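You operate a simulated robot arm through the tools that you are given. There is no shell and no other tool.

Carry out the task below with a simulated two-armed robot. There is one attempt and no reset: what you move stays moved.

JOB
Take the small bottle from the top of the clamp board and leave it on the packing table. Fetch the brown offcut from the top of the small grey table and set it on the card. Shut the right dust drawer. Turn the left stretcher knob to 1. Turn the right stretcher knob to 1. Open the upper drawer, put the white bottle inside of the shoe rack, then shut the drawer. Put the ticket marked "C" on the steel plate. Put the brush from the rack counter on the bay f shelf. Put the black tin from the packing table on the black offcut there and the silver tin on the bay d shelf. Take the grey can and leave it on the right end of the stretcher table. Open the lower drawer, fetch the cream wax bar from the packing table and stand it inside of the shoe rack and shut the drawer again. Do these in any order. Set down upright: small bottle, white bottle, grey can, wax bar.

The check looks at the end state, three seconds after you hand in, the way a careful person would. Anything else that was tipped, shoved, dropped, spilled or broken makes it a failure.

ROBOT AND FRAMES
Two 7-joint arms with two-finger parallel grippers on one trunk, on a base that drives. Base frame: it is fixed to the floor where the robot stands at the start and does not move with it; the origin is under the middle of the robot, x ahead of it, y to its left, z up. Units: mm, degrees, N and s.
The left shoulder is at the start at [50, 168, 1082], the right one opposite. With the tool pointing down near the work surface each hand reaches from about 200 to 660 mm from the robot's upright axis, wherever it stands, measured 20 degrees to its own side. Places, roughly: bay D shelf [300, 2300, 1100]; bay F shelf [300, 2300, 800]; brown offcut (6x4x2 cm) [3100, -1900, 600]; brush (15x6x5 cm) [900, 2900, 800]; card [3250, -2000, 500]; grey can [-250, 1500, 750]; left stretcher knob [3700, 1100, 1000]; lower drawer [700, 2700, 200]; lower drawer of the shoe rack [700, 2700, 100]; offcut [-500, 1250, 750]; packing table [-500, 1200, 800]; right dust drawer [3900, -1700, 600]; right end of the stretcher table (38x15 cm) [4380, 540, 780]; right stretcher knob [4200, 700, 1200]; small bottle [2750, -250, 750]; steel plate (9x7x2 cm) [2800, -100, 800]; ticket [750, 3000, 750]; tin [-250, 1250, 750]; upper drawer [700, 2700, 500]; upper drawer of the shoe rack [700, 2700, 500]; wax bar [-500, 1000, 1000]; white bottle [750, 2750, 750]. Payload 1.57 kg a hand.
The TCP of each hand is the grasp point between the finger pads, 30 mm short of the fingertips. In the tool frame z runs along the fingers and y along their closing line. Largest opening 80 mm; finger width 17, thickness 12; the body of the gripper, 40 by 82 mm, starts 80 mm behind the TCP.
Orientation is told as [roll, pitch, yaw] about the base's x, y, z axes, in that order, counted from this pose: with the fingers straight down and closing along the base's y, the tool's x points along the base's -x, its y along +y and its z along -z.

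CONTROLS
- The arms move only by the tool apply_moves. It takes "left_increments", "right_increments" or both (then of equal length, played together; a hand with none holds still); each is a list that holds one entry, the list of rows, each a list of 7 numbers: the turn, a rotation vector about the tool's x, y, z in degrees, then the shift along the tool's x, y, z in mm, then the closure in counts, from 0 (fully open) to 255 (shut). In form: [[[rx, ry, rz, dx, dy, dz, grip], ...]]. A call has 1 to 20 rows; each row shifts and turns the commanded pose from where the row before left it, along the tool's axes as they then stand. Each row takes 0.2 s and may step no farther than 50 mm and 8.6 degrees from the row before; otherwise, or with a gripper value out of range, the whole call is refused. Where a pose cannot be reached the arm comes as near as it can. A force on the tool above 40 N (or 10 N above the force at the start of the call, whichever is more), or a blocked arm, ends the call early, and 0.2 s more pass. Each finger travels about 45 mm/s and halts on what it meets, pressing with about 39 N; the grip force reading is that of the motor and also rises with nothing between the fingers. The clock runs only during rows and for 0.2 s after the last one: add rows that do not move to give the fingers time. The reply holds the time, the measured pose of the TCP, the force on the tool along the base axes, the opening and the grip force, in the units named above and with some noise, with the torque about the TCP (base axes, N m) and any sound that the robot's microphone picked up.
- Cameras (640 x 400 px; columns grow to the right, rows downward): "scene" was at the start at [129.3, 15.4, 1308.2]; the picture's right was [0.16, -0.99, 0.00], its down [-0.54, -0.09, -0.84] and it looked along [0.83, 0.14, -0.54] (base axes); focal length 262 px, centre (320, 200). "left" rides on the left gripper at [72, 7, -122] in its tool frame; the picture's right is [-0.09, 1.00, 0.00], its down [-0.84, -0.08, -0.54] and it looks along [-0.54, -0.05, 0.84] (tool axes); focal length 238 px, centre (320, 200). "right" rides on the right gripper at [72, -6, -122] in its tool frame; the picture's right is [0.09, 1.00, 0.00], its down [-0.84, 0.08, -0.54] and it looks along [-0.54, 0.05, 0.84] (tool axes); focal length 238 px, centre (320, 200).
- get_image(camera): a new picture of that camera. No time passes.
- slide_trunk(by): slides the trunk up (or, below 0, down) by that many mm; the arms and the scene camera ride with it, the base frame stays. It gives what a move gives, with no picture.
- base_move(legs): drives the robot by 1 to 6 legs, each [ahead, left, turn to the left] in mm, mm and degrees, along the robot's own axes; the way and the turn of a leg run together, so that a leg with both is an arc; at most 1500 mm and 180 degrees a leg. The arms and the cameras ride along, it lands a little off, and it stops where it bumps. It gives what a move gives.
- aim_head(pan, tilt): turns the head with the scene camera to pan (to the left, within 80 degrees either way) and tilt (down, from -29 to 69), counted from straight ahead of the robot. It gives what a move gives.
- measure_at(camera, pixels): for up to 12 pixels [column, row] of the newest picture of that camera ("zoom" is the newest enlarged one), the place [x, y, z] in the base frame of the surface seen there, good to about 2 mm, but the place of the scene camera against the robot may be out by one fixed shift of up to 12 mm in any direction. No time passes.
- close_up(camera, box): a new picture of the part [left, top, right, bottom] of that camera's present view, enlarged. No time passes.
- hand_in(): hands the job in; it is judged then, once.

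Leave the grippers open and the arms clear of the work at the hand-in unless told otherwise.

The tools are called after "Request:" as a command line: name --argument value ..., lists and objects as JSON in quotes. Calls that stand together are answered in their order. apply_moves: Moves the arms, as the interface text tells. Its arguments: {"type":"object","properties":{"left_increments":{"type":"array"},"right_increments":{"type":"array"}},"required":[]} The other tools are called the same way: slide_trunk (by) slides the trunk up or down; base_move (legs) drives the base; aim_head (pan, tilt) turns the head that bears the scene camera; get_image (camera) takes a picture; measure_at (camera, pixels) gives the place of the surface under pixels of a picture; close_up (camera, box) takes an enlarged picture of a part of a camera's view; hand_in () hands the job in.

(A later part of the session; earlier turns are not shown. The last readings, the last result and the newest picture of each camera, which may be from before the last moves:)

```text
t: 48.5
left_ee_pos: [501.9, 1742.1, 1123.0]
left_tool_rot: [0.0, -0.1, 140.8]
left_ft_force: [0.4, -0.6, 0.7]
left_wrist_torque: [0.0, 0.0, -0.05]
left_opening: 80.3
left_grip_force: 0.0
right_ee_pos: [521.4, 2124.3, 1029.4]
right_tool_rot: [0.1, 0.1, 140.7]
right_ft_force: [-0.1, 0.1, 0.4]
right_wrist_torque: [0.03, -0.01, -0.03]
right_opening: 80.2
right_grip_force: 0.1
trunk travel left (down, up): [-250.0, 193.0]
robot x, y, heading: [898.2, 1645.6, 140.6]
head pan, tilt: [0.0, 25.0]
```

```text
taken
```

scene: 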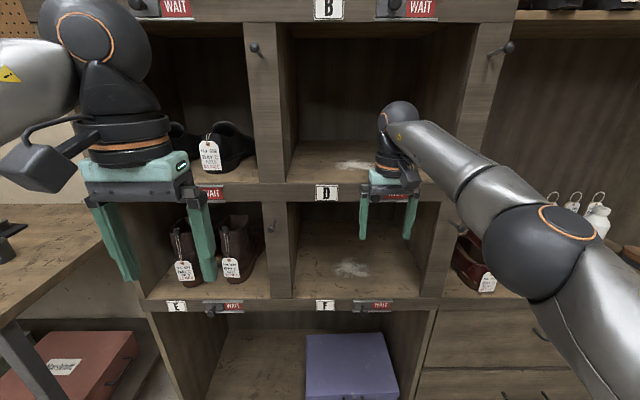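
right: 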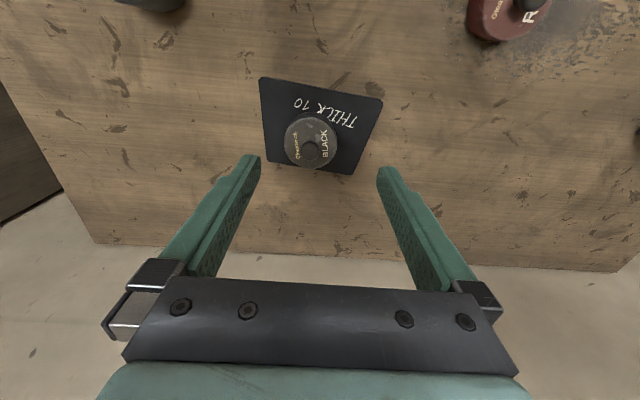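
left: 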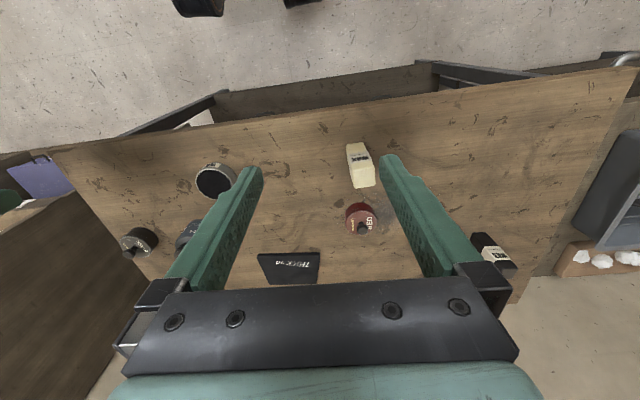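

My arm move had been refused for a too long step (row 3), so the base drove with the right arm out; nothing was touched. I draw the right hand back now with shorter rows.

Request:
apply_moves --right_increments '[[[0, 0, 0, 40, 0, -15, 0], [0, 0, 0, 40, 0, -15, 0], [0, 0, 0, 40, -10, -15, 0], [0, 0, 0, 40, -15, 0, 0], [0, 0, 0, 35, -15, 0, 0], [0, 0, 0, 0, 0, 0, 0]]]'

Request:
base_move --legs '[[-300, 0, 0]]'

Request:
aim_head --pan 0 --tilt 25

Request:
get_image --camera "scene"

```text
t: 49.9
left_ee_pos: [500.3, 1741.3, 1124.1]
left_tool_rot: [0.0, -0.1, 140.8]
left_ft_force: [-0.5, 0.4, -0.3]
left_wrist_torque: [-0.01, 0.01, -0.01]
left_opening: 80.2
left_grip_force: 0.1
right_ee_pos: [697.3, 2031.0, 1073.7]
right_tool_rot: [0.0, 0.0, 140.7]
right_ft_force: [-0.6, 0.6, 0.3]
right_wrist_torque: [0.0, -0.02, 0.03]
right_opening: 79.8
right_grip_force: 0.0
trunk travel left (down, up): [-250.0, 193.0]
robot x, y, heading: [896.9, 1640.8, 140.8]
head pan, tilt: [0.0, 25.0]
```

```text
t: 51.9
left_ee_pos: [732.3, 1552.0, 1122.9]
left_tool_rot: [0.0, -0.1, 140.8]
left_ft_force: [-0.4, -1.0, 0.3]
left_wrist_torque: [0.0, -0.03, -0.02]
left_opening: 80.1
left_grip_force: 0.1
right_ee_pos: [927.3, 1842.6, 1075.5]
right_tool_rot: [0.2, 0.0, 140.9]
right_ft_force: [0.1, 0.2, -0.4]
right_wrist_torque: [0.02, 0.0, 0.01]
right_opening: 80.2
right_grip_force: 0.1
trunk travel left (down, up): [-250.0, 193.0]
robot x, y, heading: [1132.0, 1449.8, 141.0]
head pan, tilt: [0.0, 25.0]
```

```text
t: 52.5
left_ee_pos: [731.4, 1552.1, 1122.9]
left_tool_rot: [0.0, -0.1, 140.8]
left_ft_force: [0.1, -0.1, 0.7]
left_wrist_torque: [0.02, 0.01, -0.03]
left_opening: 80.2
left_grip_force: 0.1
right_ee_pos: [928.4, 1843.0, 1074.2]
right_tool_rot: [0.0, 0.0, 140.8]
right_ft_force: [0.2, -0.6, 0.8]
right_wrist_torque: [-0.01, 0.01, -0.04]
right_opening: 79.9
right_grip_force: 0.0
trunk travel left (down, up): [-250.0, 193.0]
robot x, y, heading: [1130.7, 1453.4, 140.8]
head pan, tilt: [0.0, 25.0]
```

```text
taken
```

scene: 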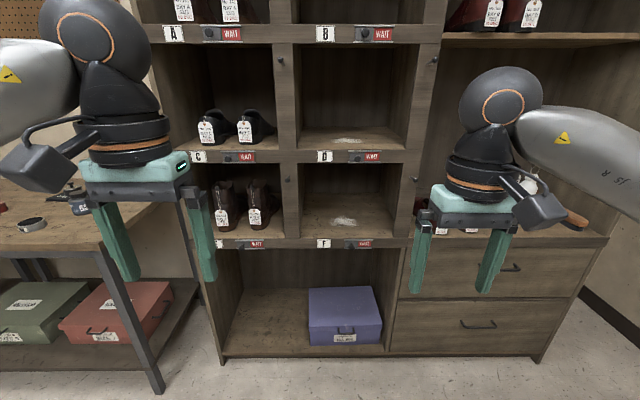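

I see bays A–F with labels on their shelf edges; D is the middle right bay, F below it, both with bare shelves. Drawers are to the right. I measure shelf edges, floors and sizes.

Request:
measure_at --camera "scene" --pixels '[[345, 143], [345, 155], [345, 222], [345, 243], [300, 150], [408, 152], [290, 235], [410, 235], [345, 100], [345, 180], [345, 40], [512, 267]]'

Request:
close_up --camera "scene" --box '[280, 120, 440, 260]'

Request:
close_up --camera "scene" --box '[380, 150, 620, 370]'

```text
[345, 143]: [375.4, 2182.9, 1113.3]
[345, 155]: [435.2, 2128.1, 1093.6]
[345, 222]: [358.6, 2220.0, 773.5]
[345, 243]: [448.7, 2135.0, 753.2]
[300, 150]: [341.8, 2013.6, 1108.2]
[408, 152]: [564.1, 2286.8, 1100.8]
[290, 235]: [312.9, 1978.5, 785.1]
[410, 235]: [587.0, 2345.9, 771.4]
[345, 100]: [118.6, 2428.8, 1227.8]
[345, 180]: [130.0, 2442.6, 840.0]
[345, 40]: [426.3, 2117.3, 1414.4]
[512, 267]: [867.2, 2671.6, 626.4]
```

```text
2.86 times, centred on (360, 190) of scene
```

zoom: 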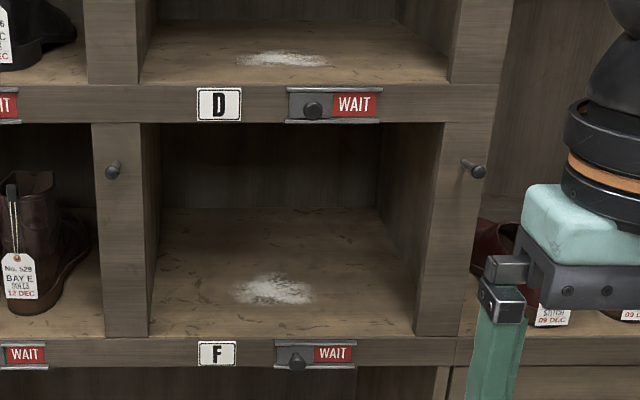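

```text
1.82 times, centred on (500, 260) of scene
```

zoom: 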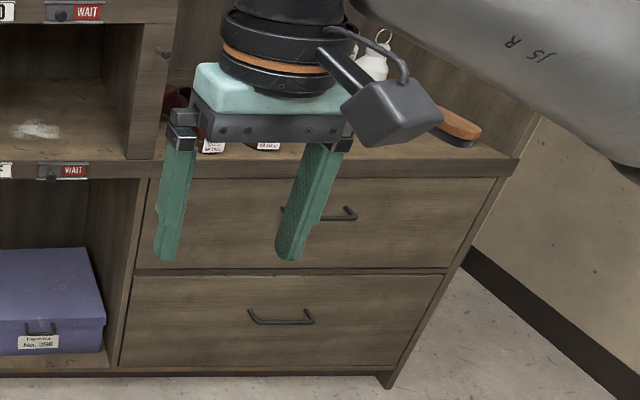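

Bay D's shelf is at z about 1112 and bay F's at about 775, each about 350 wide, 430 deep and near 290 high. Now I drive right to see the counter and drawers.

Request:
base_move --legs '[[0, -480, 0]]'

Request:
aim_head --pan 0 --tilt 30

Request:
get_image --camera "scene"

Request:
close_up --camera "scene" --box '[220, 100, 420, 260]'

```text
t: 57.2
left_ee_pos: [1033.3, 1920.2, 1121.9]
left_tool_rot: [0.0, -0.1, 140.3]
left_ft_force: [-0.2, 0.3, 0.6]
left_wrist_torque: [0.03, 0.0, 0.0]
left_opening: 80.0
left_grip_force: 0.1
right_ee_pos: [1231.9, 2209.1, 1073.7]
right_tool_rot: [0.1, 0.1, 140.2]
right_ft_force: [-0.3, 0.0, 0.6]
right_wrist_torque: [0.02, 0.01, 0.01]
right_opening: 79.9
right_grip_force: 0.1
trunk travel left (down, up): [-250.0, 193.0]
robot x, y, heading: [1427.0, 1818.0, 140.2]
head pan, tilt: [0.0, 25.0]
```

```text
t: 57.8
left_ee_pos: [1033.9, 1920.3, 1121.8]
left_tool_rot: [0.0, -0.2, 140.2]
left_ft_force: [0.1, 0.7, 0.3]
left_wrist_torque: [0.0, -0.02, -0.01]
left_opening: 80.2
left_grip_force: 0.1
right_ee_pos: [1231.0, 2207.8, 1075.2]
right_tool_rot: [0.1, 0.2, 140.3]
right_ft_force: [0.4, -0.8, 0.1]
right_wrist_torque: [0.03, 0.01, -0.01]
right_opening: 79.9
right_grip_force: 0.0
trunk travel left (down, up): [-250.0, 193.0]
robot x, y, heading: [1434.3, 1814.2, 140.2]
head pan, tilt: [0.0, 30.0]
```

```text
taken
```

scene: 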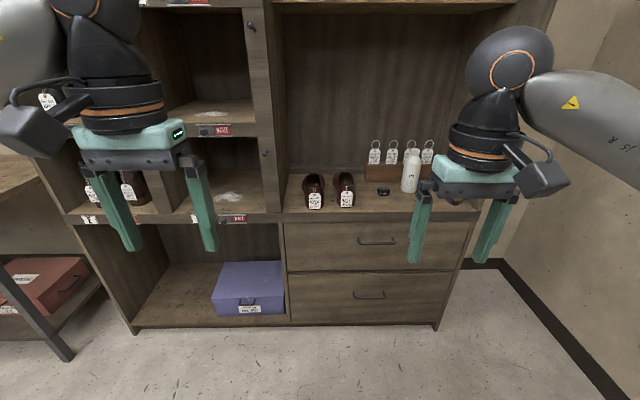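

```text
2.50 times, centred on (320, 180) of scene
```

zoom: 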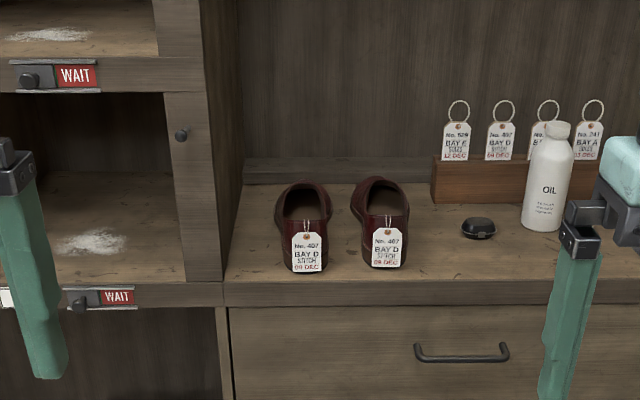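

Four tickets stand in a wooden block ("BAY E", "BAY D", one hidden behind the OIL bottle, "BAY A"); "C" should be the hidden one. I measure drawer handles, bottle, tickets, and the right wall.

Request:
measure_at --camera "scene" --pixels '[[378, 243], [358, 241], [396, 240], [369, 296], [350, 295], [385, 294], [412, 160], [411, 188], [396, 165], [374, 155], [394, 155], [432, 155]]'

Request:
measure_at --camera "scene" --pixels '[[440, 325], [520, 280], [600, 375], [285, 205], [330, 212], [470, 213], [350, 220], [340, 275], [285, 222], [320, 250], [575, 200], [384, 191]]'

```text
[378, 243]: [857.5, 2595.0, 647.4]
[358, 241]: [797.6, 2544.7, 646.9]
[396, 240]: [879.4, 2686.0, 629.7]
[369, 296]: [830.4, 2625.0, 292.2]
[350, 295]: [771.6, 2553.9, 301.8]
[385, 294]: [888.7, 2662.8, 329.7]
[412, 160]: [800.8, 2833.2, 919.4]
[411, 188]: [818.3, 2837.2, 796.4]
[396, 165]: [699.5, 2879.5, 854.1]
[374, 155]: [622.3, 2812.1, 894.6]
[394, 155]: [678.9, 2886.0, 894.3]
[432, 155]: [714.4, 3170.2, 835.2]
```

```text
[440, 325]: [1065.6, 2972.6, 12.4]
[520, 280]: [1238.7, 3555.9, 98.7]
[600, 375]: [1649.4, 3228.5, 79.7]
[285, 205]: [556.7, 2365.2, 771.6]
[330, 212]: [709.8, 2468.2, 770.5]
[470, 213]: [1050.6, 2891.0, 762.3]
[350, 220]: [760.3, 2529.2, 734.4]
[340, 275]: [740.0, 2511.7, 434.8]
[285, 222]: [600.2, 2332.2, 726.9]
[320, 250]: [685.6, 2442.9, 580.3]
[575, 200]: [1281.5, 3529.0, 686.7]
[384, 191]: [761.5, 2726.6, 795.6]
```

The rack's face is square to heading 141, drawers centred about u=2560 along the rack, the right wall 560 mm past the rack's end. I'll first take the OIL bottle with the right hand, so I drive close in front of the counter.

Request:
base_move --legs '[[0, -250, 1], [480, 0, 0]]'

Request:
get_image --camera "scene"

Request:
get_image --camera "right"

```text
t: 63.2
left_ee_pos: [820.5, 2419.2, 1122.6]
left_tool_rot: [0.0, 0.0, 141.0]
left_ft_force: [0.4, -1.2, -0.1]
left_wrist_torque: [0.02, -0.04, 0.0]
left_opening: 80.2
left_grip_force: 0.1
right_ee_pos: [1015.5, 2708.3, 1074.6]
right_tool_rot: [0.2, 0.1, 141.0]
right_ft_force: [0.2, -0.7, 1.1]
right_wrist_torque: [-0.01, -0.01, 0.0]
right_opening: 80.0
right_grip_force: 0.0
trunk travel left (down, up): [-250.0, 193.0]
robot x, y, heading: [1219.2, 2315.0, 141.0]
head pan, tilt: [0.0, 30.0]
```

```text
taken
```

scene: 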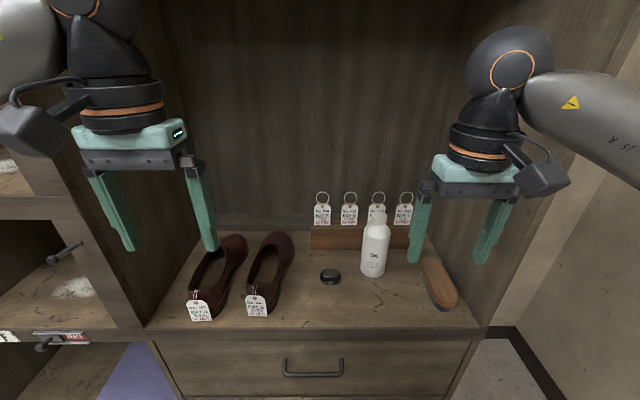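

```text
taken
```

right: 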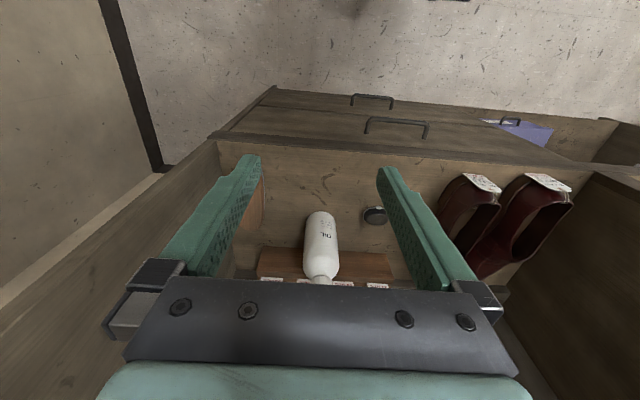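

The OIL bottle is at (320,250) in the right camera. I take close-ups of the tickets and measure bottle and brush.

Request:
close_up --camera "scene" --box '[290, 180, 430, 290]'

Request:
measure_at --camera "scene" --pixels '[[379, 216], [375, 260], [363, 255], [388, 255], [372, 275], [430, 265], [455, 300], [322, 212], [349, 213], [405, 213], [330, 278], [440, 305]]'

Request:
measure_at --camera "right" --pixels '[[320, 218], [306, 240], [335, 240], [320, 260], [320, 283], [374, 215], [385, 130], [250, 220]]'

```text
3.64 times, centred on (360, 235) of scene
```

zoom: 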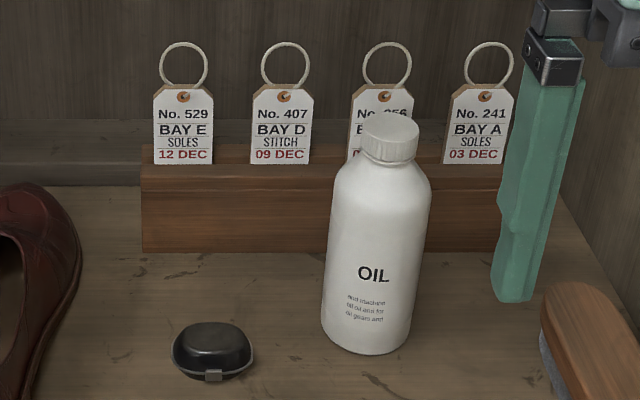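

```text
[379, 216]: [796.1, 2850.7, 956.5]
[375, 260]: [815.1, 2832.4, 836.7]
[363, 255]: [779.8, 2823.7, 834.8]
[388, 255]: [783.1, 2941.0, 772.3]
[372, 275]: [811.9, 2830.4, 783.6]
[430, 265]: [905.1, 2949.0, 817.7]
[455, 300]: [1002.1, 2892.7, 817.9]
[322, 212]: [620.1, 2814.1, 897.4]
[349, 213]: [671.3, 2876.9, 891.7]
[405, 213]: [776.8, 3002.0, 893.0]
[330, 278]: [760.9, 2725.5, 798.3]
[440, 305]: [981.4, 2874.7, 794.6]
```

```text
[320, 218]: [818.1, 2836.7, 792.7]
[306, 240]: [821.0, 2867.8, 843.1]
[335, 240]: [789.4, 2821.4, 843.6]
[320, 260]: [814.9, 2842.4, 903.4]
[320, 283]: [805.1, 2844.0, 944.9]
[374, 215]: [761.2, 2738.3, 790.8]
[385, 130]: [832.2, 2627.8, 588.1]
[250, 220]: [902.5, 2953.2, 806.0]
```

The bottle (about 57 mm wide, 772 to 957 high) stands near (798, 2852), a bit too far. I drive 90 mm closer.

Request:
base_move --legs '[[90, 0, 0]]'

Request:
apply_moves --right_increments '[[[0, 0, 0, 0, 0, -40, 0], [0, 0, 0, 0, 0, -40, 0], [0, 0, 0, -45, 8, 0, 0], [0, 0, 0, -45, 8, 0, 0], [0, 0, 0, 0, 0, 0, 0]]]'

Request:
get_image --camera "right"

```text
t: 64.3
left_ee_pos: [751.9, 2473.9, 1121.8]
left_tool_rot: [0.1, -0.1, 141.0]
left_ft_force: [-0.1, 0.8, 0.1]
left_wrist_torque: [-0.03, -0.01, -0.02]
left_opening: 80.2
left_grip_force: 0.0
right_ee_pos: [948.1, 2764.2, 1073.7]
right_tool_rot: [0.1, 0.1, 141.0]
right_ft_force: [0.1, 0.3, 0.1]
right_wrist_torque: [0.01, 0.02, 0.04]
right_opening: 80.0
right_grip_force: 0.0
trunk travel left (down, up): [-250.0, 193.0]
robot x, y, heading: [1155.2, 2374.8, 141.2]
head pan, tilt: [0.0, 30.0]
```

```text
t: 65.5
left_ee_pos: [751.6, 2472.8, 1123.8]
left_tool_rot: [0.1, -0.1, 141.0]
left_ft_force: [0.8, 1.2, 0.9]
left_wrist_torque: [-0.05, 0.01, -0.01]
left_opening: 79.9
left_grip_force: 0.2
right_ee_pos: [866.0, 2805.8, 1155.6]
right_tool_rot: [0.0, 0.0, 141.0]
right_ft_force: [-0.3, 0.1, -0.2]
right_wrist_torque: [0.04, 0.0, 0.0]
right_opening: 80.2
right_grip_force: 0.0
trunk travel left (down, up): [-250.0, 193.0]
robot x, y, heading: [1152.4, 2374.4, 141.2]
head pan, tilt: [0.0, 30.0]
```

```text
taken
```

right: 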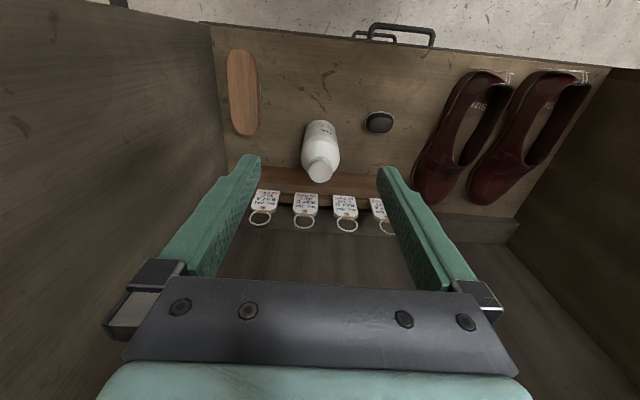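

The cap is at (320,171); tickets behind at (267,205), (305,208), (345,208), (378,208). I measure cap and body, and the tickets.

Request:
measure_at --camera "right" --pixels '[[320, 170], [311, 168], [330, 168], [303, 150], [338, 150], [320, 128], [320, 180], [305, 203], [305, 222], [267, 200], [345, 205], [260, 218]]'

Request:
close_up --camera "right" --box '[220, 110, 420, 240]'

```text
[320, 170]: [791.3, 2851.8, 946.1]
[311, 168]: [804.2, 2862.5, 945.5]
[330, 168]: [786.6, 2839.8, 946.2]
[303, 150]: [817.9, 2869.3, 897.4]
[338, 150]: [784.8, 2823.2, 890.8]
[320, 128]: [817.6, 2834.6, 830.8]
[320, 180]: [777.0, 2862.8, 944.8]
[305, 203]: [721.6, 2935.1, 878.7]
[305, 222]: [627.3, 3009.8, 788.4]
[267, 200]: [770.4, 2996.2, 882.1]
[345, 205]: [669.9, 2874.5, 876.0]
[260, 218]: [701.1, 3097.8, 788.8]
```

```text
3.08 times, centred on (320, 175) of right
```

zoom: 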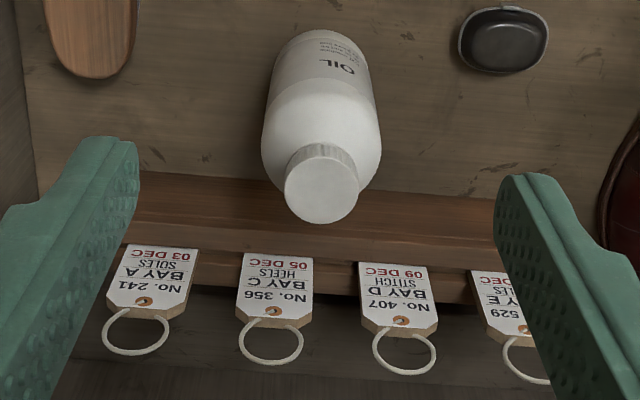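

Ticket "No. 356 BAY C" is the third one at (305,208). The bottle's axis is near (792, 2852), cap top at z 946. I move over it and go down to TCP z 886.

Request:
apply_moves --right_increments '[[[0, 0, 0, -43, 5, 0, 0], [0, 0, 0, -43.5, 5.5, 0, 0], [0, 0, 0, 0, 0, 45, 0], [0, 0, 0, 0, 0, 45, 0], [0, 0, 0, 0, 0, 45, 0], [0, 0, 0, 0, 0, 0, 0]]]'

Request:
get_image --camera "right"

```text
t: 66.9
left_ee_pos: [752.2, 2473.6, 1122.5]
left_tool_rot: [0.0, -0.2, 141.2]
left_ft_force: [0.6, 0.1, 0.6]
left_wrist_torque: [0.0, -0.01, 0.03]
left_opening: 80.2
left_grip_force: 0.1
right_ee_pos: [818.9, 2836.1, 1000.3]
right_tool_rot: [0.1, 0.0, 141.0]
right_ft_force: [0.4, -0.2, -0.1]
right_wrist_torque: [0.0, 0.03, -0.01]
right_opening: 80.0
right_grip_force: 0.0
right hand out of reach, approached as far as the arm can: row 2
trunk travel left (down, up): [-250.0, 193.0]
robot x, y, heading: [1151.6, 2379.0, 141.0]
head pan, tilt: [0.0, 30.0]
```

```text
taken
```

right: 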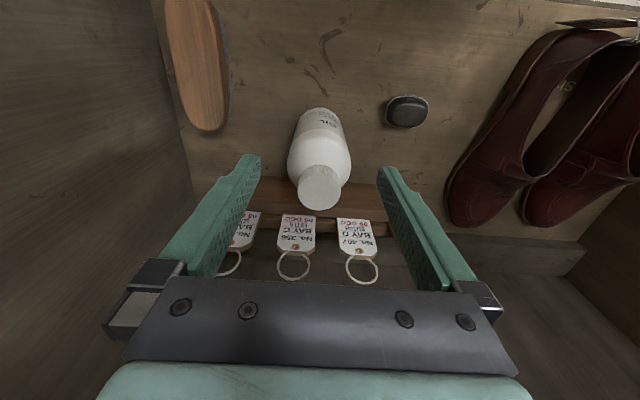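

The arm fell about 31 mm short at the higher level; now lower, I go the remaining 31 mm forward and check.

Request:
apply_moves --right_increments '[[[0, 0, 0, -16, 2, 0, 0], [0, 0, 0, -15, 2.5, 0, 0], [0, 0, 0, 0, 0, 0, 0]]]'

Request:
get_image --camera "right"

```text
t: 67.7
left_ee_pos: [751.4, 2474.1, 1123.2]
left_tool_rot: [0.1, -0.2, 141.1]
left_ft_force: [-0.1, 0.0, -0.3]
left_wrist_torque: [-0.05, -0.01, -0.04]
left_opening: 79.9
left_grip_force: 0.0
right_ee_pos: [793.2, 2853.4, 1003.1]
right_tool_rot: [0.0, 0.1, 141.0]
right_ft_force: [1.4, 0.1, -1.0]
right_wrist_torque: [0.02, 0.02, -0.01]
right_opening: 80.1
right_grip_force: 0.0
trunk travel left (down, up): [-250.0, 193.0]
robot x, y, heading: [1152.7, 2375.9, 140.9]
head pan, tilt: [0.0, 30.0]
```

```text
taken
```

right: 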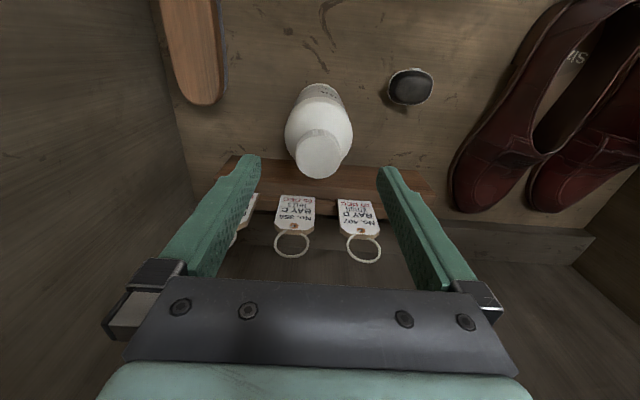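

Now at (793, 2853), centred on the bottle. I go down 117 mm and close.

Request:
apply_moves --right_increments '[[[0, 0, 0, 0, 0, 40, 0], [0, 0, 0, 0, 0, 40, 0], [0, 0, 0, 0, 0, 37, 0], [0, 0, 0, 0, 0, 0, 0]]]'

Request:
get_image --camera "right"

```text
t: 68.7
left_ee_pos: [753.0, 2473.2, 1122.4]
left_tool_rot: [0.0, -0.3, 141.1]
left_ft_force: [0.5, 0.3, 0.1]
left_wrist_torque: [0.0, 0.01, 0.02]
left_opening: 79.8
left_grip_force: 0.0
right_ee_pos: [793.5, 2853.2, 890.1]
right_tool_rot: [0.0, 0.0, 141.2]
right_ft_force: [-0.5, 0.1, 0.2]
right_wrist_torque: [0.01, -0.01, 0.0]
right_opening: 80.1
right_grip_force: 0.0
trunk travel left (down, up): [-250.0, 193.0]
robot x, y, heading: [1150.4, 2374.8, 140.7]
head pan, tilt: [0.0, 30.0]
```

```text
taken
```

right: 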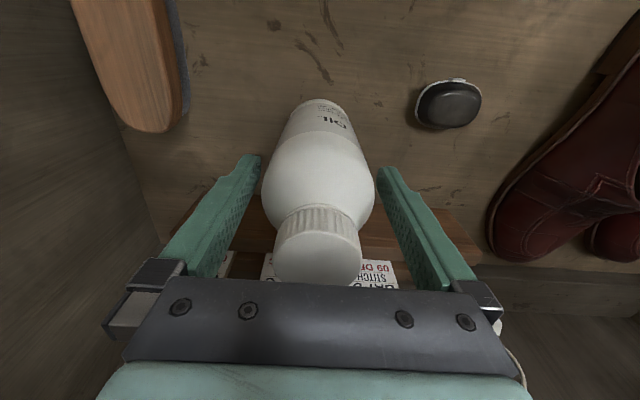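

The bottle is between the fingers. I close on it.

Request:
apply_moves --right_increments '[[[0, 0, 0, 0, 0, 0, 255], [0, 0, 0, 0, 0, 0, 255], [0, 0, 0, 0, 0, 0, 255], [0, 0, 0, 0, 0, 0, 255]]]'

Request:
apply_moves --right_increments '[[[0, 0, 0, 0, 0, -10, 255], [0, 0, 0, 0, 0, -30, 255], [0, 0, 0, 0, 0, 0, 255]]]'

Request:
get_image --camera "right"

```text
t: 69.7
left_ee_pos: [754.2, 2475.0, 1121.9]
left_tool_rot: [-0.1, 0.0, 141.1]
left_ft_force: [0.1, -0.1, 0.2]
left_wrist_torque: [0.01, 0.0, -0.02]
left_opening: 80.0
left_grip_force: 0.0
right_ee_pos: [793.2, 2853.2, 892.0]
right_tool_rot: [0.0, 0.1, 141.0]
right_ft_force: [0.2, 1.1, 0.0]
right_wrist_torque: [0.04, -0.02, -0.03]
right_opening: 66.0
right_grip_force: 38.7
trunk travel left (down, up): [-250.0, 193.0]
robot x, y, heading: [1151.6, 2371.7, 141.1]
head pan, tilt: [0.0, 30.0]
```

```text
t: 70.5
left_ee_pos: [752.3, 2473.5, 1122.1]
left_tool_rot: [-0.1, 0.0, 141.0]
left_ft_force: [0.0, -0.5, -0.1]
left_wrist_torque: [0.0, -0.01, 0.02]
left_opening: 79.8
left_grip_force: 0.0
right_ee_pos: [789.9, 2853.8, 931.1]
right_tool_rot: [0.1, 0.2, 141.0]
right_ft_force: [0.4, -0.2, -4.0]
right_wrist_torque: [0.0, 0.01, 0.0]
right_opening: 66.0
right_grip_force: 39.0
trunk travel left (down, up): [-250.0, 193.0]
robot x, y, heading: [1148.3, 2372.6, 140.9]
head pan, tilt: [0.0, 30.0]
```

```text
taken
```

right: 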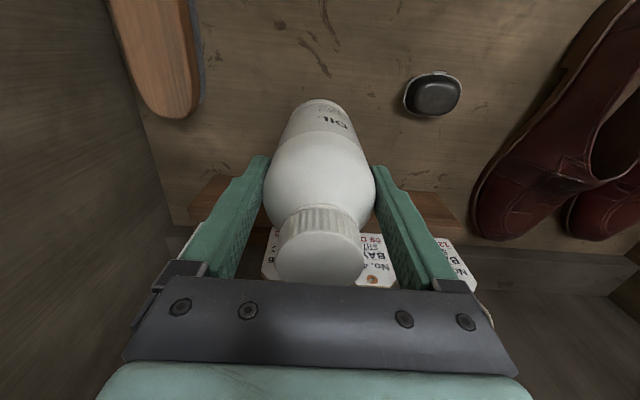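

The bottle is held (66 mm, 4 N). I draw it back out and up, over the counter front.

Request:
apply_moves --right_increments '[[[0, 0, 0, 45, 0, -10, 255], [0, 0, 0, 45, 0, -10, 255], [0, 0, 0, 45, 0, -10, 255], [0, 0, 0, 45, 0, -10, 255], [0, 0, 0, 30, 0, -10, 255], [0, 0, 0, 0, 0, 0, 255]]]'

Request:
base_move --legs '[[-230, 0, 0]]'

Request:
get_image --camera "scene"

Request:
get_image --camera "left"

```text
t: 71.9
left_ee_pos: [752.8, 2473.3, 1122.2]
left_tool_rot: [0.0, -0.1, 141.1]
left_ft_force: [-0.7, 0.9, -0.2]
left_wrist_torque: [0.0, 0.0, 0.01]
left_opening: 80.2
left_grip_force: 0.0
right_ee_pos: [953.4, 2721.0, 977.8]
right_tool_rot: [0.1, 0.1, 141.1]
right_ft_force: [-0.7, 0.4, -3.5]
right_wrist_torque: [-0.01, -0.01, -0.02]
right_opening: 65.9
right_grip_force: 39.3
trunk travel left (down, up): [-250.0, 193.0]
robot x, y, heading: [1148.0, 2375.0, 141.1]
head pan, tilt: [0.0, 30.0]
```

```text
t: 73.6
left_ee_pos: [932.1, 2329.9, 1122.2]
left_tool_rot: [0.0, -0.1, 140.9]
left_ft_force: [-1.1, -0.4, 0.6]
left_wrist_torque: [0.01, -0.02, -0.02]
left_opening: 79.7
left_grip_force: 0.1
right_ee_pos: [1132.9, 2576.2, 977.0]
right_tool_rot: [0.1, 0.0, 140.9]
right_ft_force: [-1.1, 0.3, -2.4]
right_wrist_torque: [0.0, 0.0, -0.02]
right_opening: 65.9
right_grip_force: 39.2
trunk travel left (down, up): [-250.0, 193.0]
robot x, y, heading: [1329.1, 2229.2, 141.0]
head pan, tilt: [0.0, 30.0]
```

```text
taken
```

scene: 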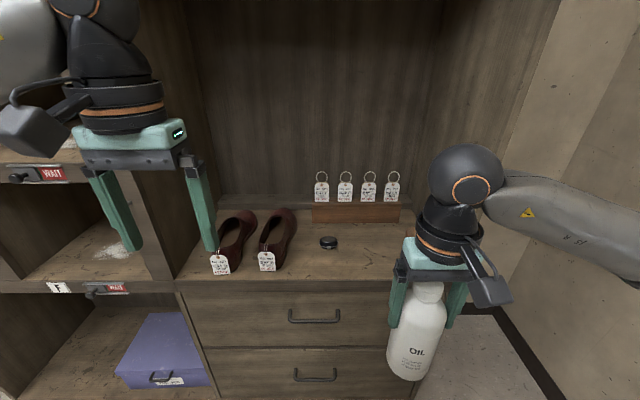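

```text
taken
```

left: 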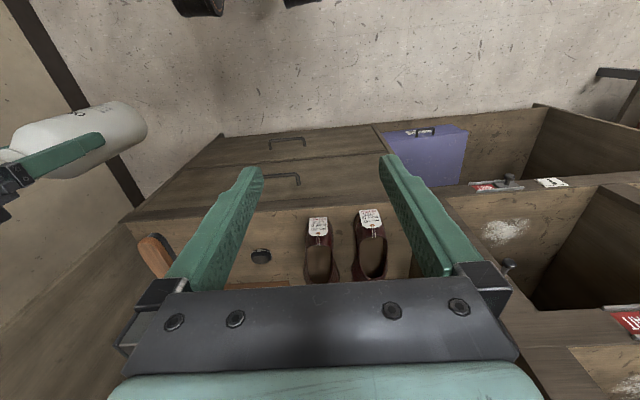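

The left camera shows the upper handle at (283,177) and the lower one at (287,141). I measure both.

Request:
close_up --camera "left" --box '[230, 120, 340, 200]'

Request:
measure_at --camera "left" --pixels '[[283, 176], [270, 177], [297, 174], [287, 140], [275, 141], [303, 138], [285, 190], [283, 165]]'

Request:
measure_at --camera "scene" --pixels '[[315, 321], [292, 320], [337, 319], [315, 379], [297, 378], [333, 378], [315, 335], [315, 350], [380, 330], [250, 310]]'

```text
5.00 times, centred on (285, 160) of left
```

zoom: 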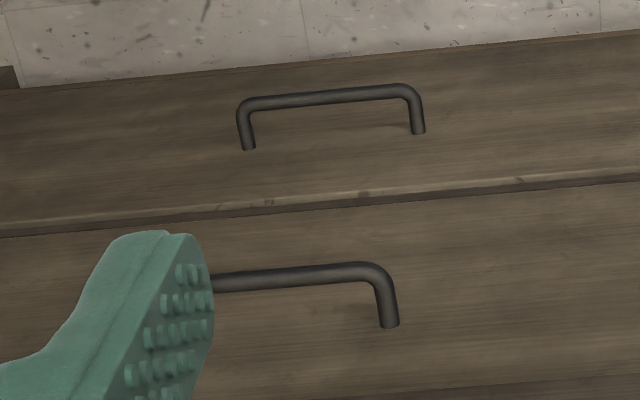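

```text
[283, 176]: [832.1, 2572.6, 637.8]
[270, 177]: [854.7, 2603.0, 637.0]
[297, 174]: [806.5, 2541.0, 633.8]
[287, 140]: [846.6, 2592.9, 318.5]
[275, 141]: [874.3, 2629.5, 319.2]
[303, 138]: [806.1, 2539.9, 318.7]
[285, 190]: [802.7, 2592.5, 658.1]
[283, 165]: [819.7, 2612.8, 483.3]
```

```text
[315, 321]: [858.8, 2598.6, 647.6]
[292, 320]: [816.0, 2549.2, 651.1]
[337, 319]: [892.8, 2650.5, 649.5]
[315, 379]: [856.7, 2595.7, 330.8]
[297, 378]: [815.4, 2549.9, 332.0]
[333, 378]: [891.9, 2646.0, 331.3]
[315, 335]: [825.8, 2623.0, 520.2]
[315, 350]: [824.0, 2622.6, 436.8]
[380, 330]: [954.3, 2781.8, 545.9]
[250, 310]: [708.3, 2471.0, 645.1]
```

The bar of the upper handle is at z 637, about 27 mm clear of the drawer face, 127 mm long, centred at u=2559. The left hand will grip it with fingers pointing ahead and closing vertically. First I shift the base 100 mm right, then bring the left hand forward and down.

Request:
base_move --legs '[[0, -100, 0]]'

Request:
apply_moves --left_increments '[[[0, 0, 0, -30, -10, 35, 0], [0, 0, 0, -30, -10, 35, 0], [0, 0, 0, -30, -10, 35, 0], [0, 0, 0, -30, -10, 35, 0], [0, 0, 0, -20, -10, 35, 0], [0, 0, 0, 0, -10, 35, 0], [0, 0, 0, 0, 0, 35, 0], [0, 0, 0, 0, 0, 35, 0], [0, 0, 0, 0, 0, 0, 0]]]'

Request:
get_image --camera "scene"

```text
t: 75.1
left_ee_pos: [994.2, 2406.7, 1123.1]
left_tool_rot: [0.1, 0.0, 141.1]
left_ft_force: [-0.5, -0.7, 0.0]
left_wrist_torque: [-0.02, -0.03, -0.03]
left_opening: 80.1
left_grip_force: 0.1
right_ee_pos: [1195.5, 2655.3, 978.8]
right_tool_rot: [0.1, 0.0, 141.0]
right_ft_force: [-0.7, 0.0, -3.8]
right_wrist_torque: [-0.01, -0.02, 0.03]
right_opening: 66.0
right_grip_force: 39.5
trunk travel left (down, up): [-250.0, 193.0]
robot x, y, heading: [1394.6, 2308.0, 140.9]
head pan, tilt: [0.0, 30.0]
```

```text
t: 77.1
left_ee_pos: [924.7, 2544.1, 839.1]
left_tool_rot: [0.0, 0.0, 141.0]
left_ft_force: [-0.1, 0.0, 0.3]
left_wrist_torque: [0.02, 0.02, 0.01]
left_opening: 80.1
left_grip_force: 0.0
right_ee_pos: [1195.1, 2654.6, 976.8]
right_tool_rot: [0.1, 0.1, 140.9]
right_ft_force: [0.4, 0.5, -3.0]
right_wrist_torque: [-0.02, -0.01, 0.01]
right_opening: 65.9
right_grip_force: 38.9
trunk travel left (down, up): [-250.0, 193.0]
robot x, y, heading: [1394.0, 2303.4, 140.9]
head pan, tilt: [0.0, 30.0]
```

```text
taken
```

scene: 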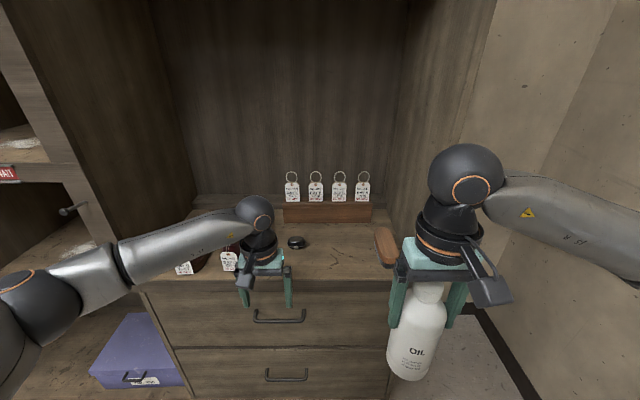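

The left hand is at u=2560, v=878, z=839. Now I turn it in steps towards pointing ahead with vertical closing.

Request:
apply_moves --left_increments '[[[-4.619, -4.619, 4.619, 0, 0, 0, 0], [-4.619, -4.619, 4.619, 0, 0, 0, 0], [-4.619, -4.619, 4.619, 0, 0, 0, 0], [-4.619, -4.619, 4.619, 0, 0, 0, 0], [-4.619, -4.619, 4.619, 0, 0, 0, 0], [-4.619, -4.619, 4.619, 0, 0, 0, 0], [-4.619, -4.619, 4.619, 0, 0, 0, 0], [0, 0, 0, 0, 0, 0, 0]]]'

Request:
get_image --camera "scene"

```text
t: 78.9
left_ee_pos: [922.3, 2542.7, 843.0]
left_tool_rot: [41.8, -19.3, 99.4]
left_ft_force: [-0.4, -0.2, -0.4]
left_wrist_torque: [0.04, 0.01, 0.03]
left_opening: 79.8
left_grip_force: 0.0
right_ee_pos: [1195.1, 2654.8, 978.4]
right_tool_rot: [0.1, 0.1, 140.8]
right_ft_force: [0.4, 0.0, -3.4]
right_wrist_torque: [0.02, -0.03, 0.0]
right_opening: 66.1
right_grip_force: 38.9
trunk travel left (down, up): [-250.0, 193.0]
robot x, y, heading: [1389.8, 2307.6, 141.0]
head pan, tilt: [0.0, 30.0]
```

```text
taken
```

scene: 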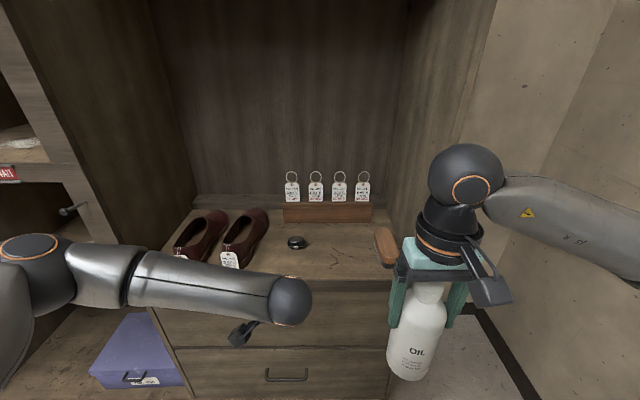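

The turn goes well. I finish it with the other eight steps.

Request:
apply_moves --left_increments '[[[-4.619, -4.619, 4.619, 0, 0, 0, 0], [-4.619, -4.619, 4.619, 0, 0, 0, 0], [-4.619, -4.619, 4.619, 0, 0, 0, 0], [-4.619, -4.619, 4.619, 0, 0, 0, 0], [-4.619, -4.619, 4.619, 0, 0, 0, 0], [-4.619, -4.619, 4.619, 0, 0, 0, 0], [-4.619, -4.619, 4.619, 0, 0, 0, 0], [-4.619, -4.619, 4.619, 0, 0, 0, 0], [0, 0, 0, 0, 0, 0, 0]]]'

Request:
get_image --camera "scene"

Request:
get_image --camera "left"

```text
t: 80.9
left_ee_pos: [979.2, 2585.0, 891.1]
left_tool_rot: [89.7, 0.0, 51.5]
left_ft_force: [0.0, 0.0, 0.0]
left_wrist_torque: [-0.01, 0.0, -0.01]
left_opening: 79.9
left_grip_force: 0.1
left hand out of reach, approached as far as the arm can: row 7, 8
right_ee_pos: [1195.4, 2656.5, 977.6]
right_tool_rot: [0.1, 0.1, 140.9]
right_ft_force: [0.4, 0.3, -3.5]
right_wrist_torque: [0.0, 0.0, 0.0]
right_opening: 65.7
right_grip_force: 39.2
trunk travel left (down, up): [-250.0, 193.0]
robot x, y, heading: [1394.7, 2308.3, 141.0]
head pan, tilt: [0.0, 30.0]
```

```text
taken
```

scene: 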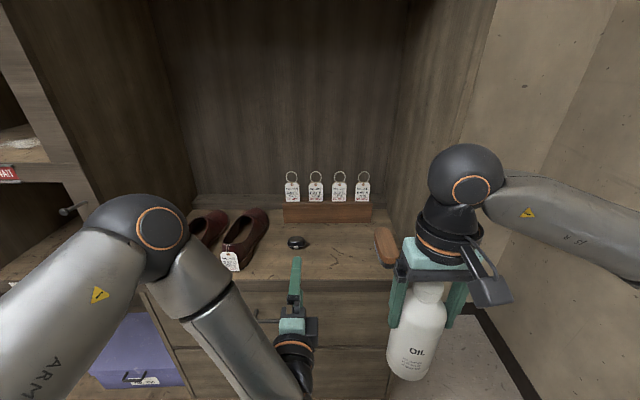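

```text
taken
```

left: 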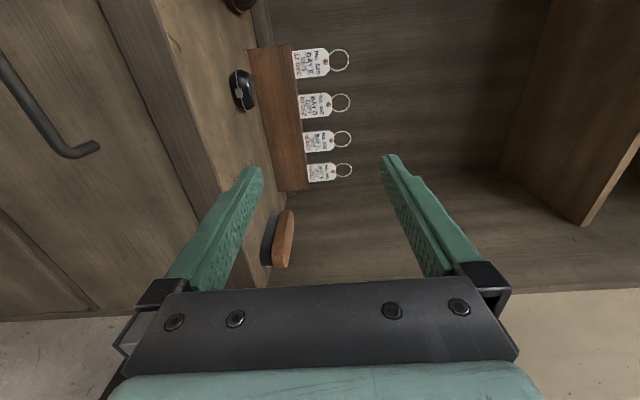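

The left hand now points ahead with vertical closing, but it ended at (979, 2585, 891), and the elbow ball at (155,235) seems far forward. I measure where it is.

Request:
measure_at --camera "scene" --pixels '[[155, 230], [130, 215], [220, 290], [295, 300], [297, 330], [240, 350], [50, 330], [215, 225], [235, 240]]'

```text
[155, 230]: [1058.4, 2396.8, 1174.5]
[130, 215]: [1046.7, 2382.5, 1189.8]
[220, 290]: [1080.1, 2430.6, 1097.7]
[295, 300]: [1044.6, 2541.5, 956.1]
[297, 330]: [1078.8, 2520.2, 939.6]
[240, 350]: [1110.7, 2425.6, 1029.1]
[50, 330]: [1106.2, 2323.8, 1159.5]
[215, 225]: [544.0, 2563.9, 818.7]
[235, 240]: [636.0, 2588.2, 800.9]
```

The elbow is in free air at z 1175. I now lower the hand to the handle's level, shifting 66 mm left to the handle's middle.

Request:
apply_moves --left_increments '[[[0, 0, 0, 13, -45, 0, 0], [0, 0, 0, 13, -45, 0, 0], [0, 0, 0, 13, -45, 0, 0], [0, 0, 0, 13, -45, 0, 0], [0, 0, 0, 14, -45, 0, 0], [0, 0, 0, 0, -25, 0, 0], [0, 0, 0, 0, 0, 0, 0]]]'

Request:
get_image --camera "scene"

Request:
get_image --camera "left"

```text
t: 82.5
left_ee_pos: [1058.5, 2613.1, 812.3]
left_tool_rot: [89.7, 0.2, 51.2]
left_ft_force: [0.1, -0.8, 0.0]
left_wrist_torque: [0.01, 0.0, 0.02]
left_opening: 79.9
left_grip_force: 0.0
left hand out of reach, approached as far as the arm can: row 1, 2, 3, 4, 5, 6
right_ee_pos: [1195.5, 2655.5, 976.8]
right_tool_rot: [0.1, 0.2, 140.9]
right_ft_force: [-0.4, -0.2, -2.9]
right_wrist_torque: [-0.01, 0.0, -0.01]
right_opening: 65.5
right_grip_force: 38.8
trunk travel left (down, up): [-250.0, 193.0]
robot x, y, heading: [1393.5, 2310.0, 140.8]
head pan, tilt: [0.0, 30.0]
```

```text
taken
```

scene: 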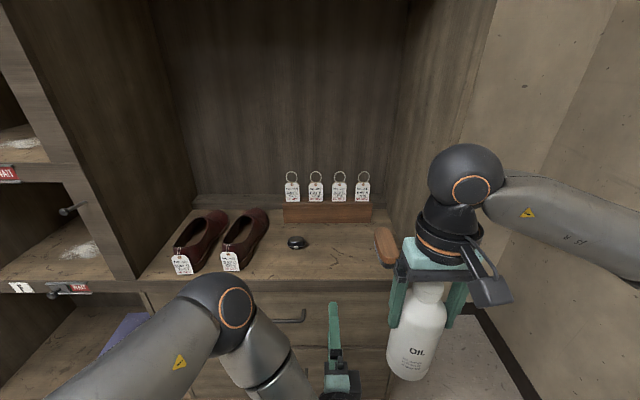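

```text
taken
```

left: 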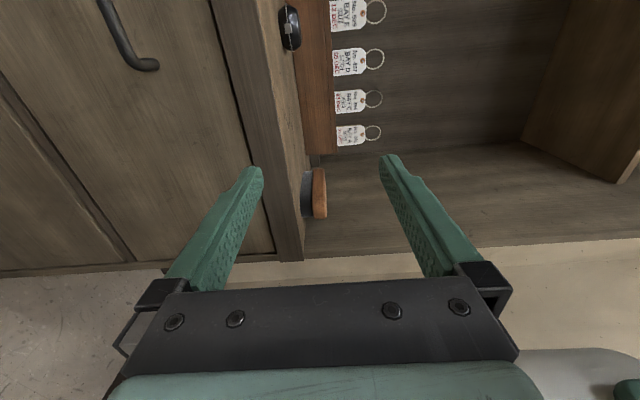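

The arm runs into a joint limit in this roll. I'll use another way: turn the hand back to pointing down and hook the bar from above with closed fingers, slightly tilted. First I reverse the turn.

Request:
apply_moves --left_increments '[[[4.619, 4.619, -4.619, 10, 0, 0, 0], [4.619, 4.619, -4.619, 10, 0, 0, 0], [4.619, 4.619, -4.619, 0, 0, 0, 0], [4.619, 4.619, -4.619, 0, 0, 0, 0], [4.619, 4.619, -4.619, 0, 0, 0, 0], [4.619, 4.619, -4.619, 0, 0, 0, 0], [4.619, 4.619, -4.619, 0, 0, 0, 0], [4.619, 4.619, -4.619, 0, 0, 0, 0], [0, 0, 0, 0, 0, 0, 0]]]'

Request:
get_image --camera "scene"

```text
t: 84.5
left_ee_pos: [1045.7, 2596.7, 810.5]
left_tool_rot: [41.5, -19.4, 99.6]
left_ft_force: [-0.9, 0.2, -0.4]
left_wrist_torque: [0.0, 0.0, 0.01]
left_opening: 80.0
left_grip_force: 0.2
right_ee_pos: [1195.9, 2654.8, 978.3]
right_tool_rot: [0.1, 0.1, 140.9]
right_ft_force: [-0.6, -0.6, -2.6]
right_wrist_torque: [0.01, -0.01, 0.0]
right_opening: 65.8
right_grip_force: 39.4
trunk travel left (down, up): [-250.0, 193.0]
robot x, y, heading: [1392.6, 2308.8, 141.0]
head pan, tilt: [0.0, 30.0]
```

```text
taken
```

scene: 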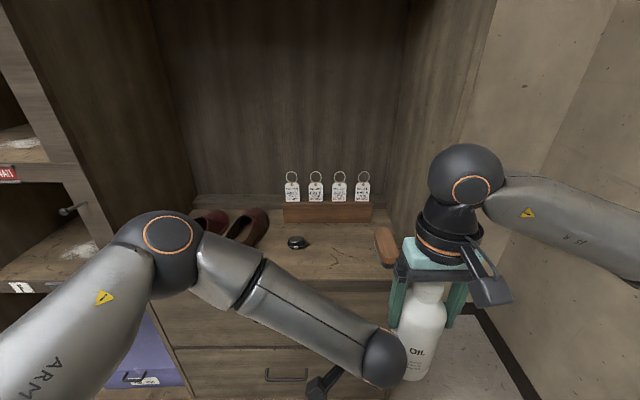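

The left wrist ball at (385,360) looks near the bottle. I measure before going on.

Request:
measure_at --camera "scene" --pixels '[[385, 360], [402, 350], [400, 372], [420, 320], [402, 330], [300, 310]]'

```text
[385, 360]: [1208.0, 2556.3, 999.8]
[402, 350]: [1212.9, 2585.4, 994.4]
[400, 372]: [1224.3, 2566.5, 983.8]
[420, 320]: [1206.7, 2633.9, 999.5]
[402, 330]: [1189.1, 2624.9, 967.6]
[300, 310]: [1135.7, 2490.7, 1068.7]
```

The wrist ball is only some 50 mm from the right gripper. I move the left hand 117 mm to the left first, then finish turning it back.

Request:
apply_moves --left_increments '[[[0, 0, 0, 24.4, 27.5, 12.9, 0], [0, 0, 0, 24.4, 27.5, 12.9, 0], [0, 0, 0, 24.4, 27.5, 12.9, 0], [4.619, 4.619, -4.619, 0, 0, 0, 0], [4.619, 4.619, -4.619, 0, 0, 0, 0], [4.619, 4.619, -4.619, 0, 0, 0, 0], [4.619, 4.619, -4.619, 0, 0, 0, 0], [4.619, 4.619, -4.619, 0, 0, 0, 0], [4.619, 4.619, -4.619, 0, 0, 0, 0], [4.619, 4.619, -4.619, 0, 0, 0, 0], [0, 0, 0, 0, 0, 0, 0]]]'

Request:
get_image --camera "scene"

Request:
get_image --camera "left"

```text
t: 86.9
left_ee_pos: [971.1, 2506.2, 811.8]
left_tool_rot: [0.0, 0.1, 141.0]
left_ft_force: [0.0, -0.6, -0.1]
left_wrist_torque: [0.01, 0.0, 0.01]
left_opening: 79.9
left_grip_force: 0.0
right_ee_pos: [1196.1, 2654.9, 976.2]
right_tool_rot: [0.2, 0.1, 140.9]
right_ft_force: [-0.6, -0.4, -3.8]
right_wrist_torque: [-0.02, -0.01, -0.04]
right_opening: 65.9
right_grip_force: 38.6
trunk travel left (down, up): [-250.0, 193.0]
robot x, y, heading: [1391.3, 2307.1, 141.0]
head pan, tilt: [0.0, 30.0]
```

```text
taken
```

scene: 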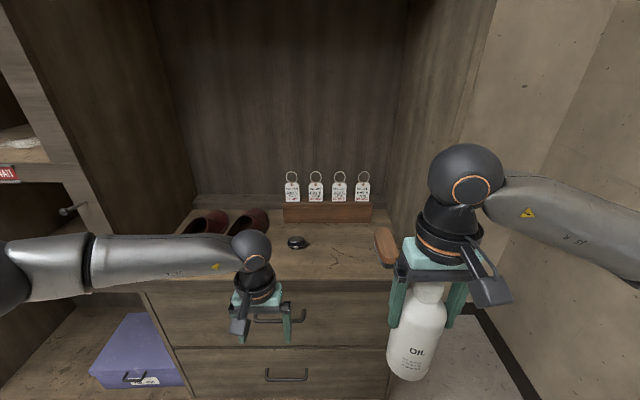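

```text
taken
```

left: 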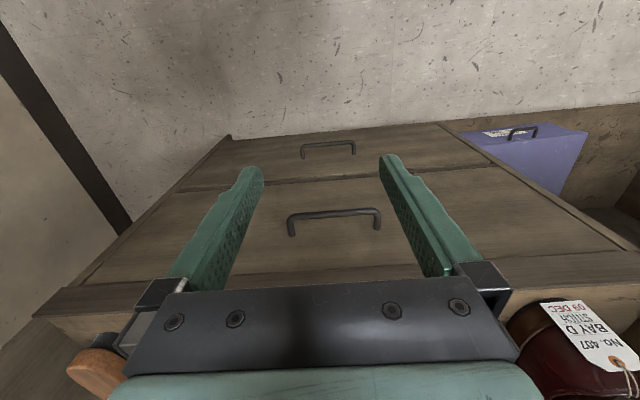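

The left hand points down again, right in front of the handle, seen at (333,213). I measure the bar and the face once more from here.

Request:
measure_at --camera "left" --pixels '[[333, 213], [310, 214], [360, 210], [291, 233], [379, 229], [333, 235], [333, 260], [333, 200], [328, 145], [330, 180]]'

Request:
close_up --camera "left" --box '[270, 190, 400, 280]'

```text
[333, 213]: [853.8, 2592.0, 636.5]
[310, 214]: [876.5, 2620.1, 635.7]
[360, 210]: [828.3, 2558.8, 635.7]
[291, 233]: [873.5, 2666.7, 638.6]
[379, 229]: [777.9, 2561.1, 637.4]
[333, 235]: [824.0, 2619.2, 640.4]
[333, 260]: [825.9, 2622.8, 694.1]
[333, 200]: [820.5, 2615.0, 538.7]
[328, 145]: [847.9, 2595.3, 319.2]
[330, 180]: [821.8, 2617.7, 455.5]
```

```text
4.44 times, centred on (335, 235) of left
```

zoom: 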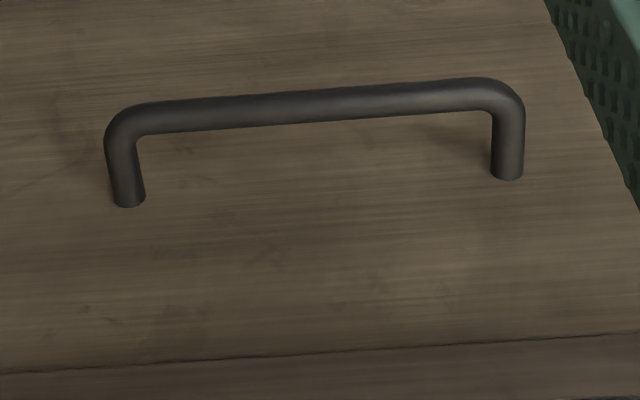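

The bar's middle is at u=2552, v about 967, z 633, with about 32 mm of gap behind it. I tilt the hand 20 degrees, close the fingers and bring the tips above the gap.

Request:
apply_moves --left_increments '[[[0, -6.67, 0, 0, 0, 0, 255], [0, -6.67, 0, 0, 0, 0, 255], [0, -6.66, 0, 0, 0, 0, 255], [0, 0, 0, -22.7, 1.5, 32.1, 255], [0, 0, 0, -22.7, 1.5, 32.1, 255], [0, 0, 0, -22.7, 1.5, 32.1, 255], [0, 0, 0, 0, 0, 0, 255]]]'

Request:
get_image --camera "left"

```text
t: 88.5
left_ee_pos: [893.8, 2567.4, 740.0]
left_tool_rot: [0.1, -20.1, 140.8]
left_ft_force: [0.2, -0.1, 0.0]
left_wrist_torque: [0.0, -0.03, -0.01]
left_opening: 0.0
left_grip_force: 21.5
right_ee_pos: [1195.4, 2655.2, 977.5]
right_tool_rot: [0.1, 0.1, 140.9]
right_ft_force: [0.2, -0.1, -3.5]
right_wrist_torque: [-0.01, -0.03, 0.02]
right_opening: 65.8
right_grip_force: 39.1
trunk travel left (down, up): [-250.0, 193.0]
robot x, y, heading: [1392.4, 2309.2, 140.8]
head pan, tilt: [0.0, 30.0]
```

```text
taken
```

left: 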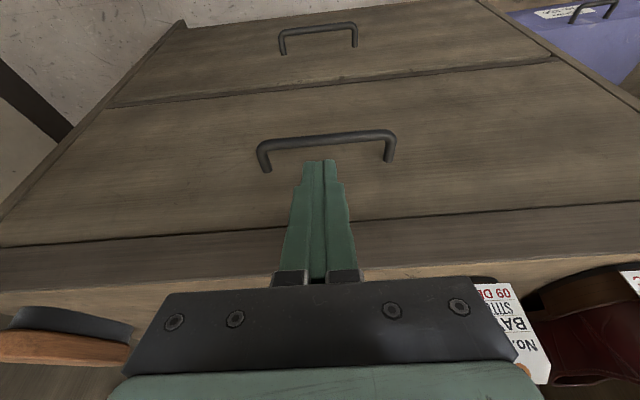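

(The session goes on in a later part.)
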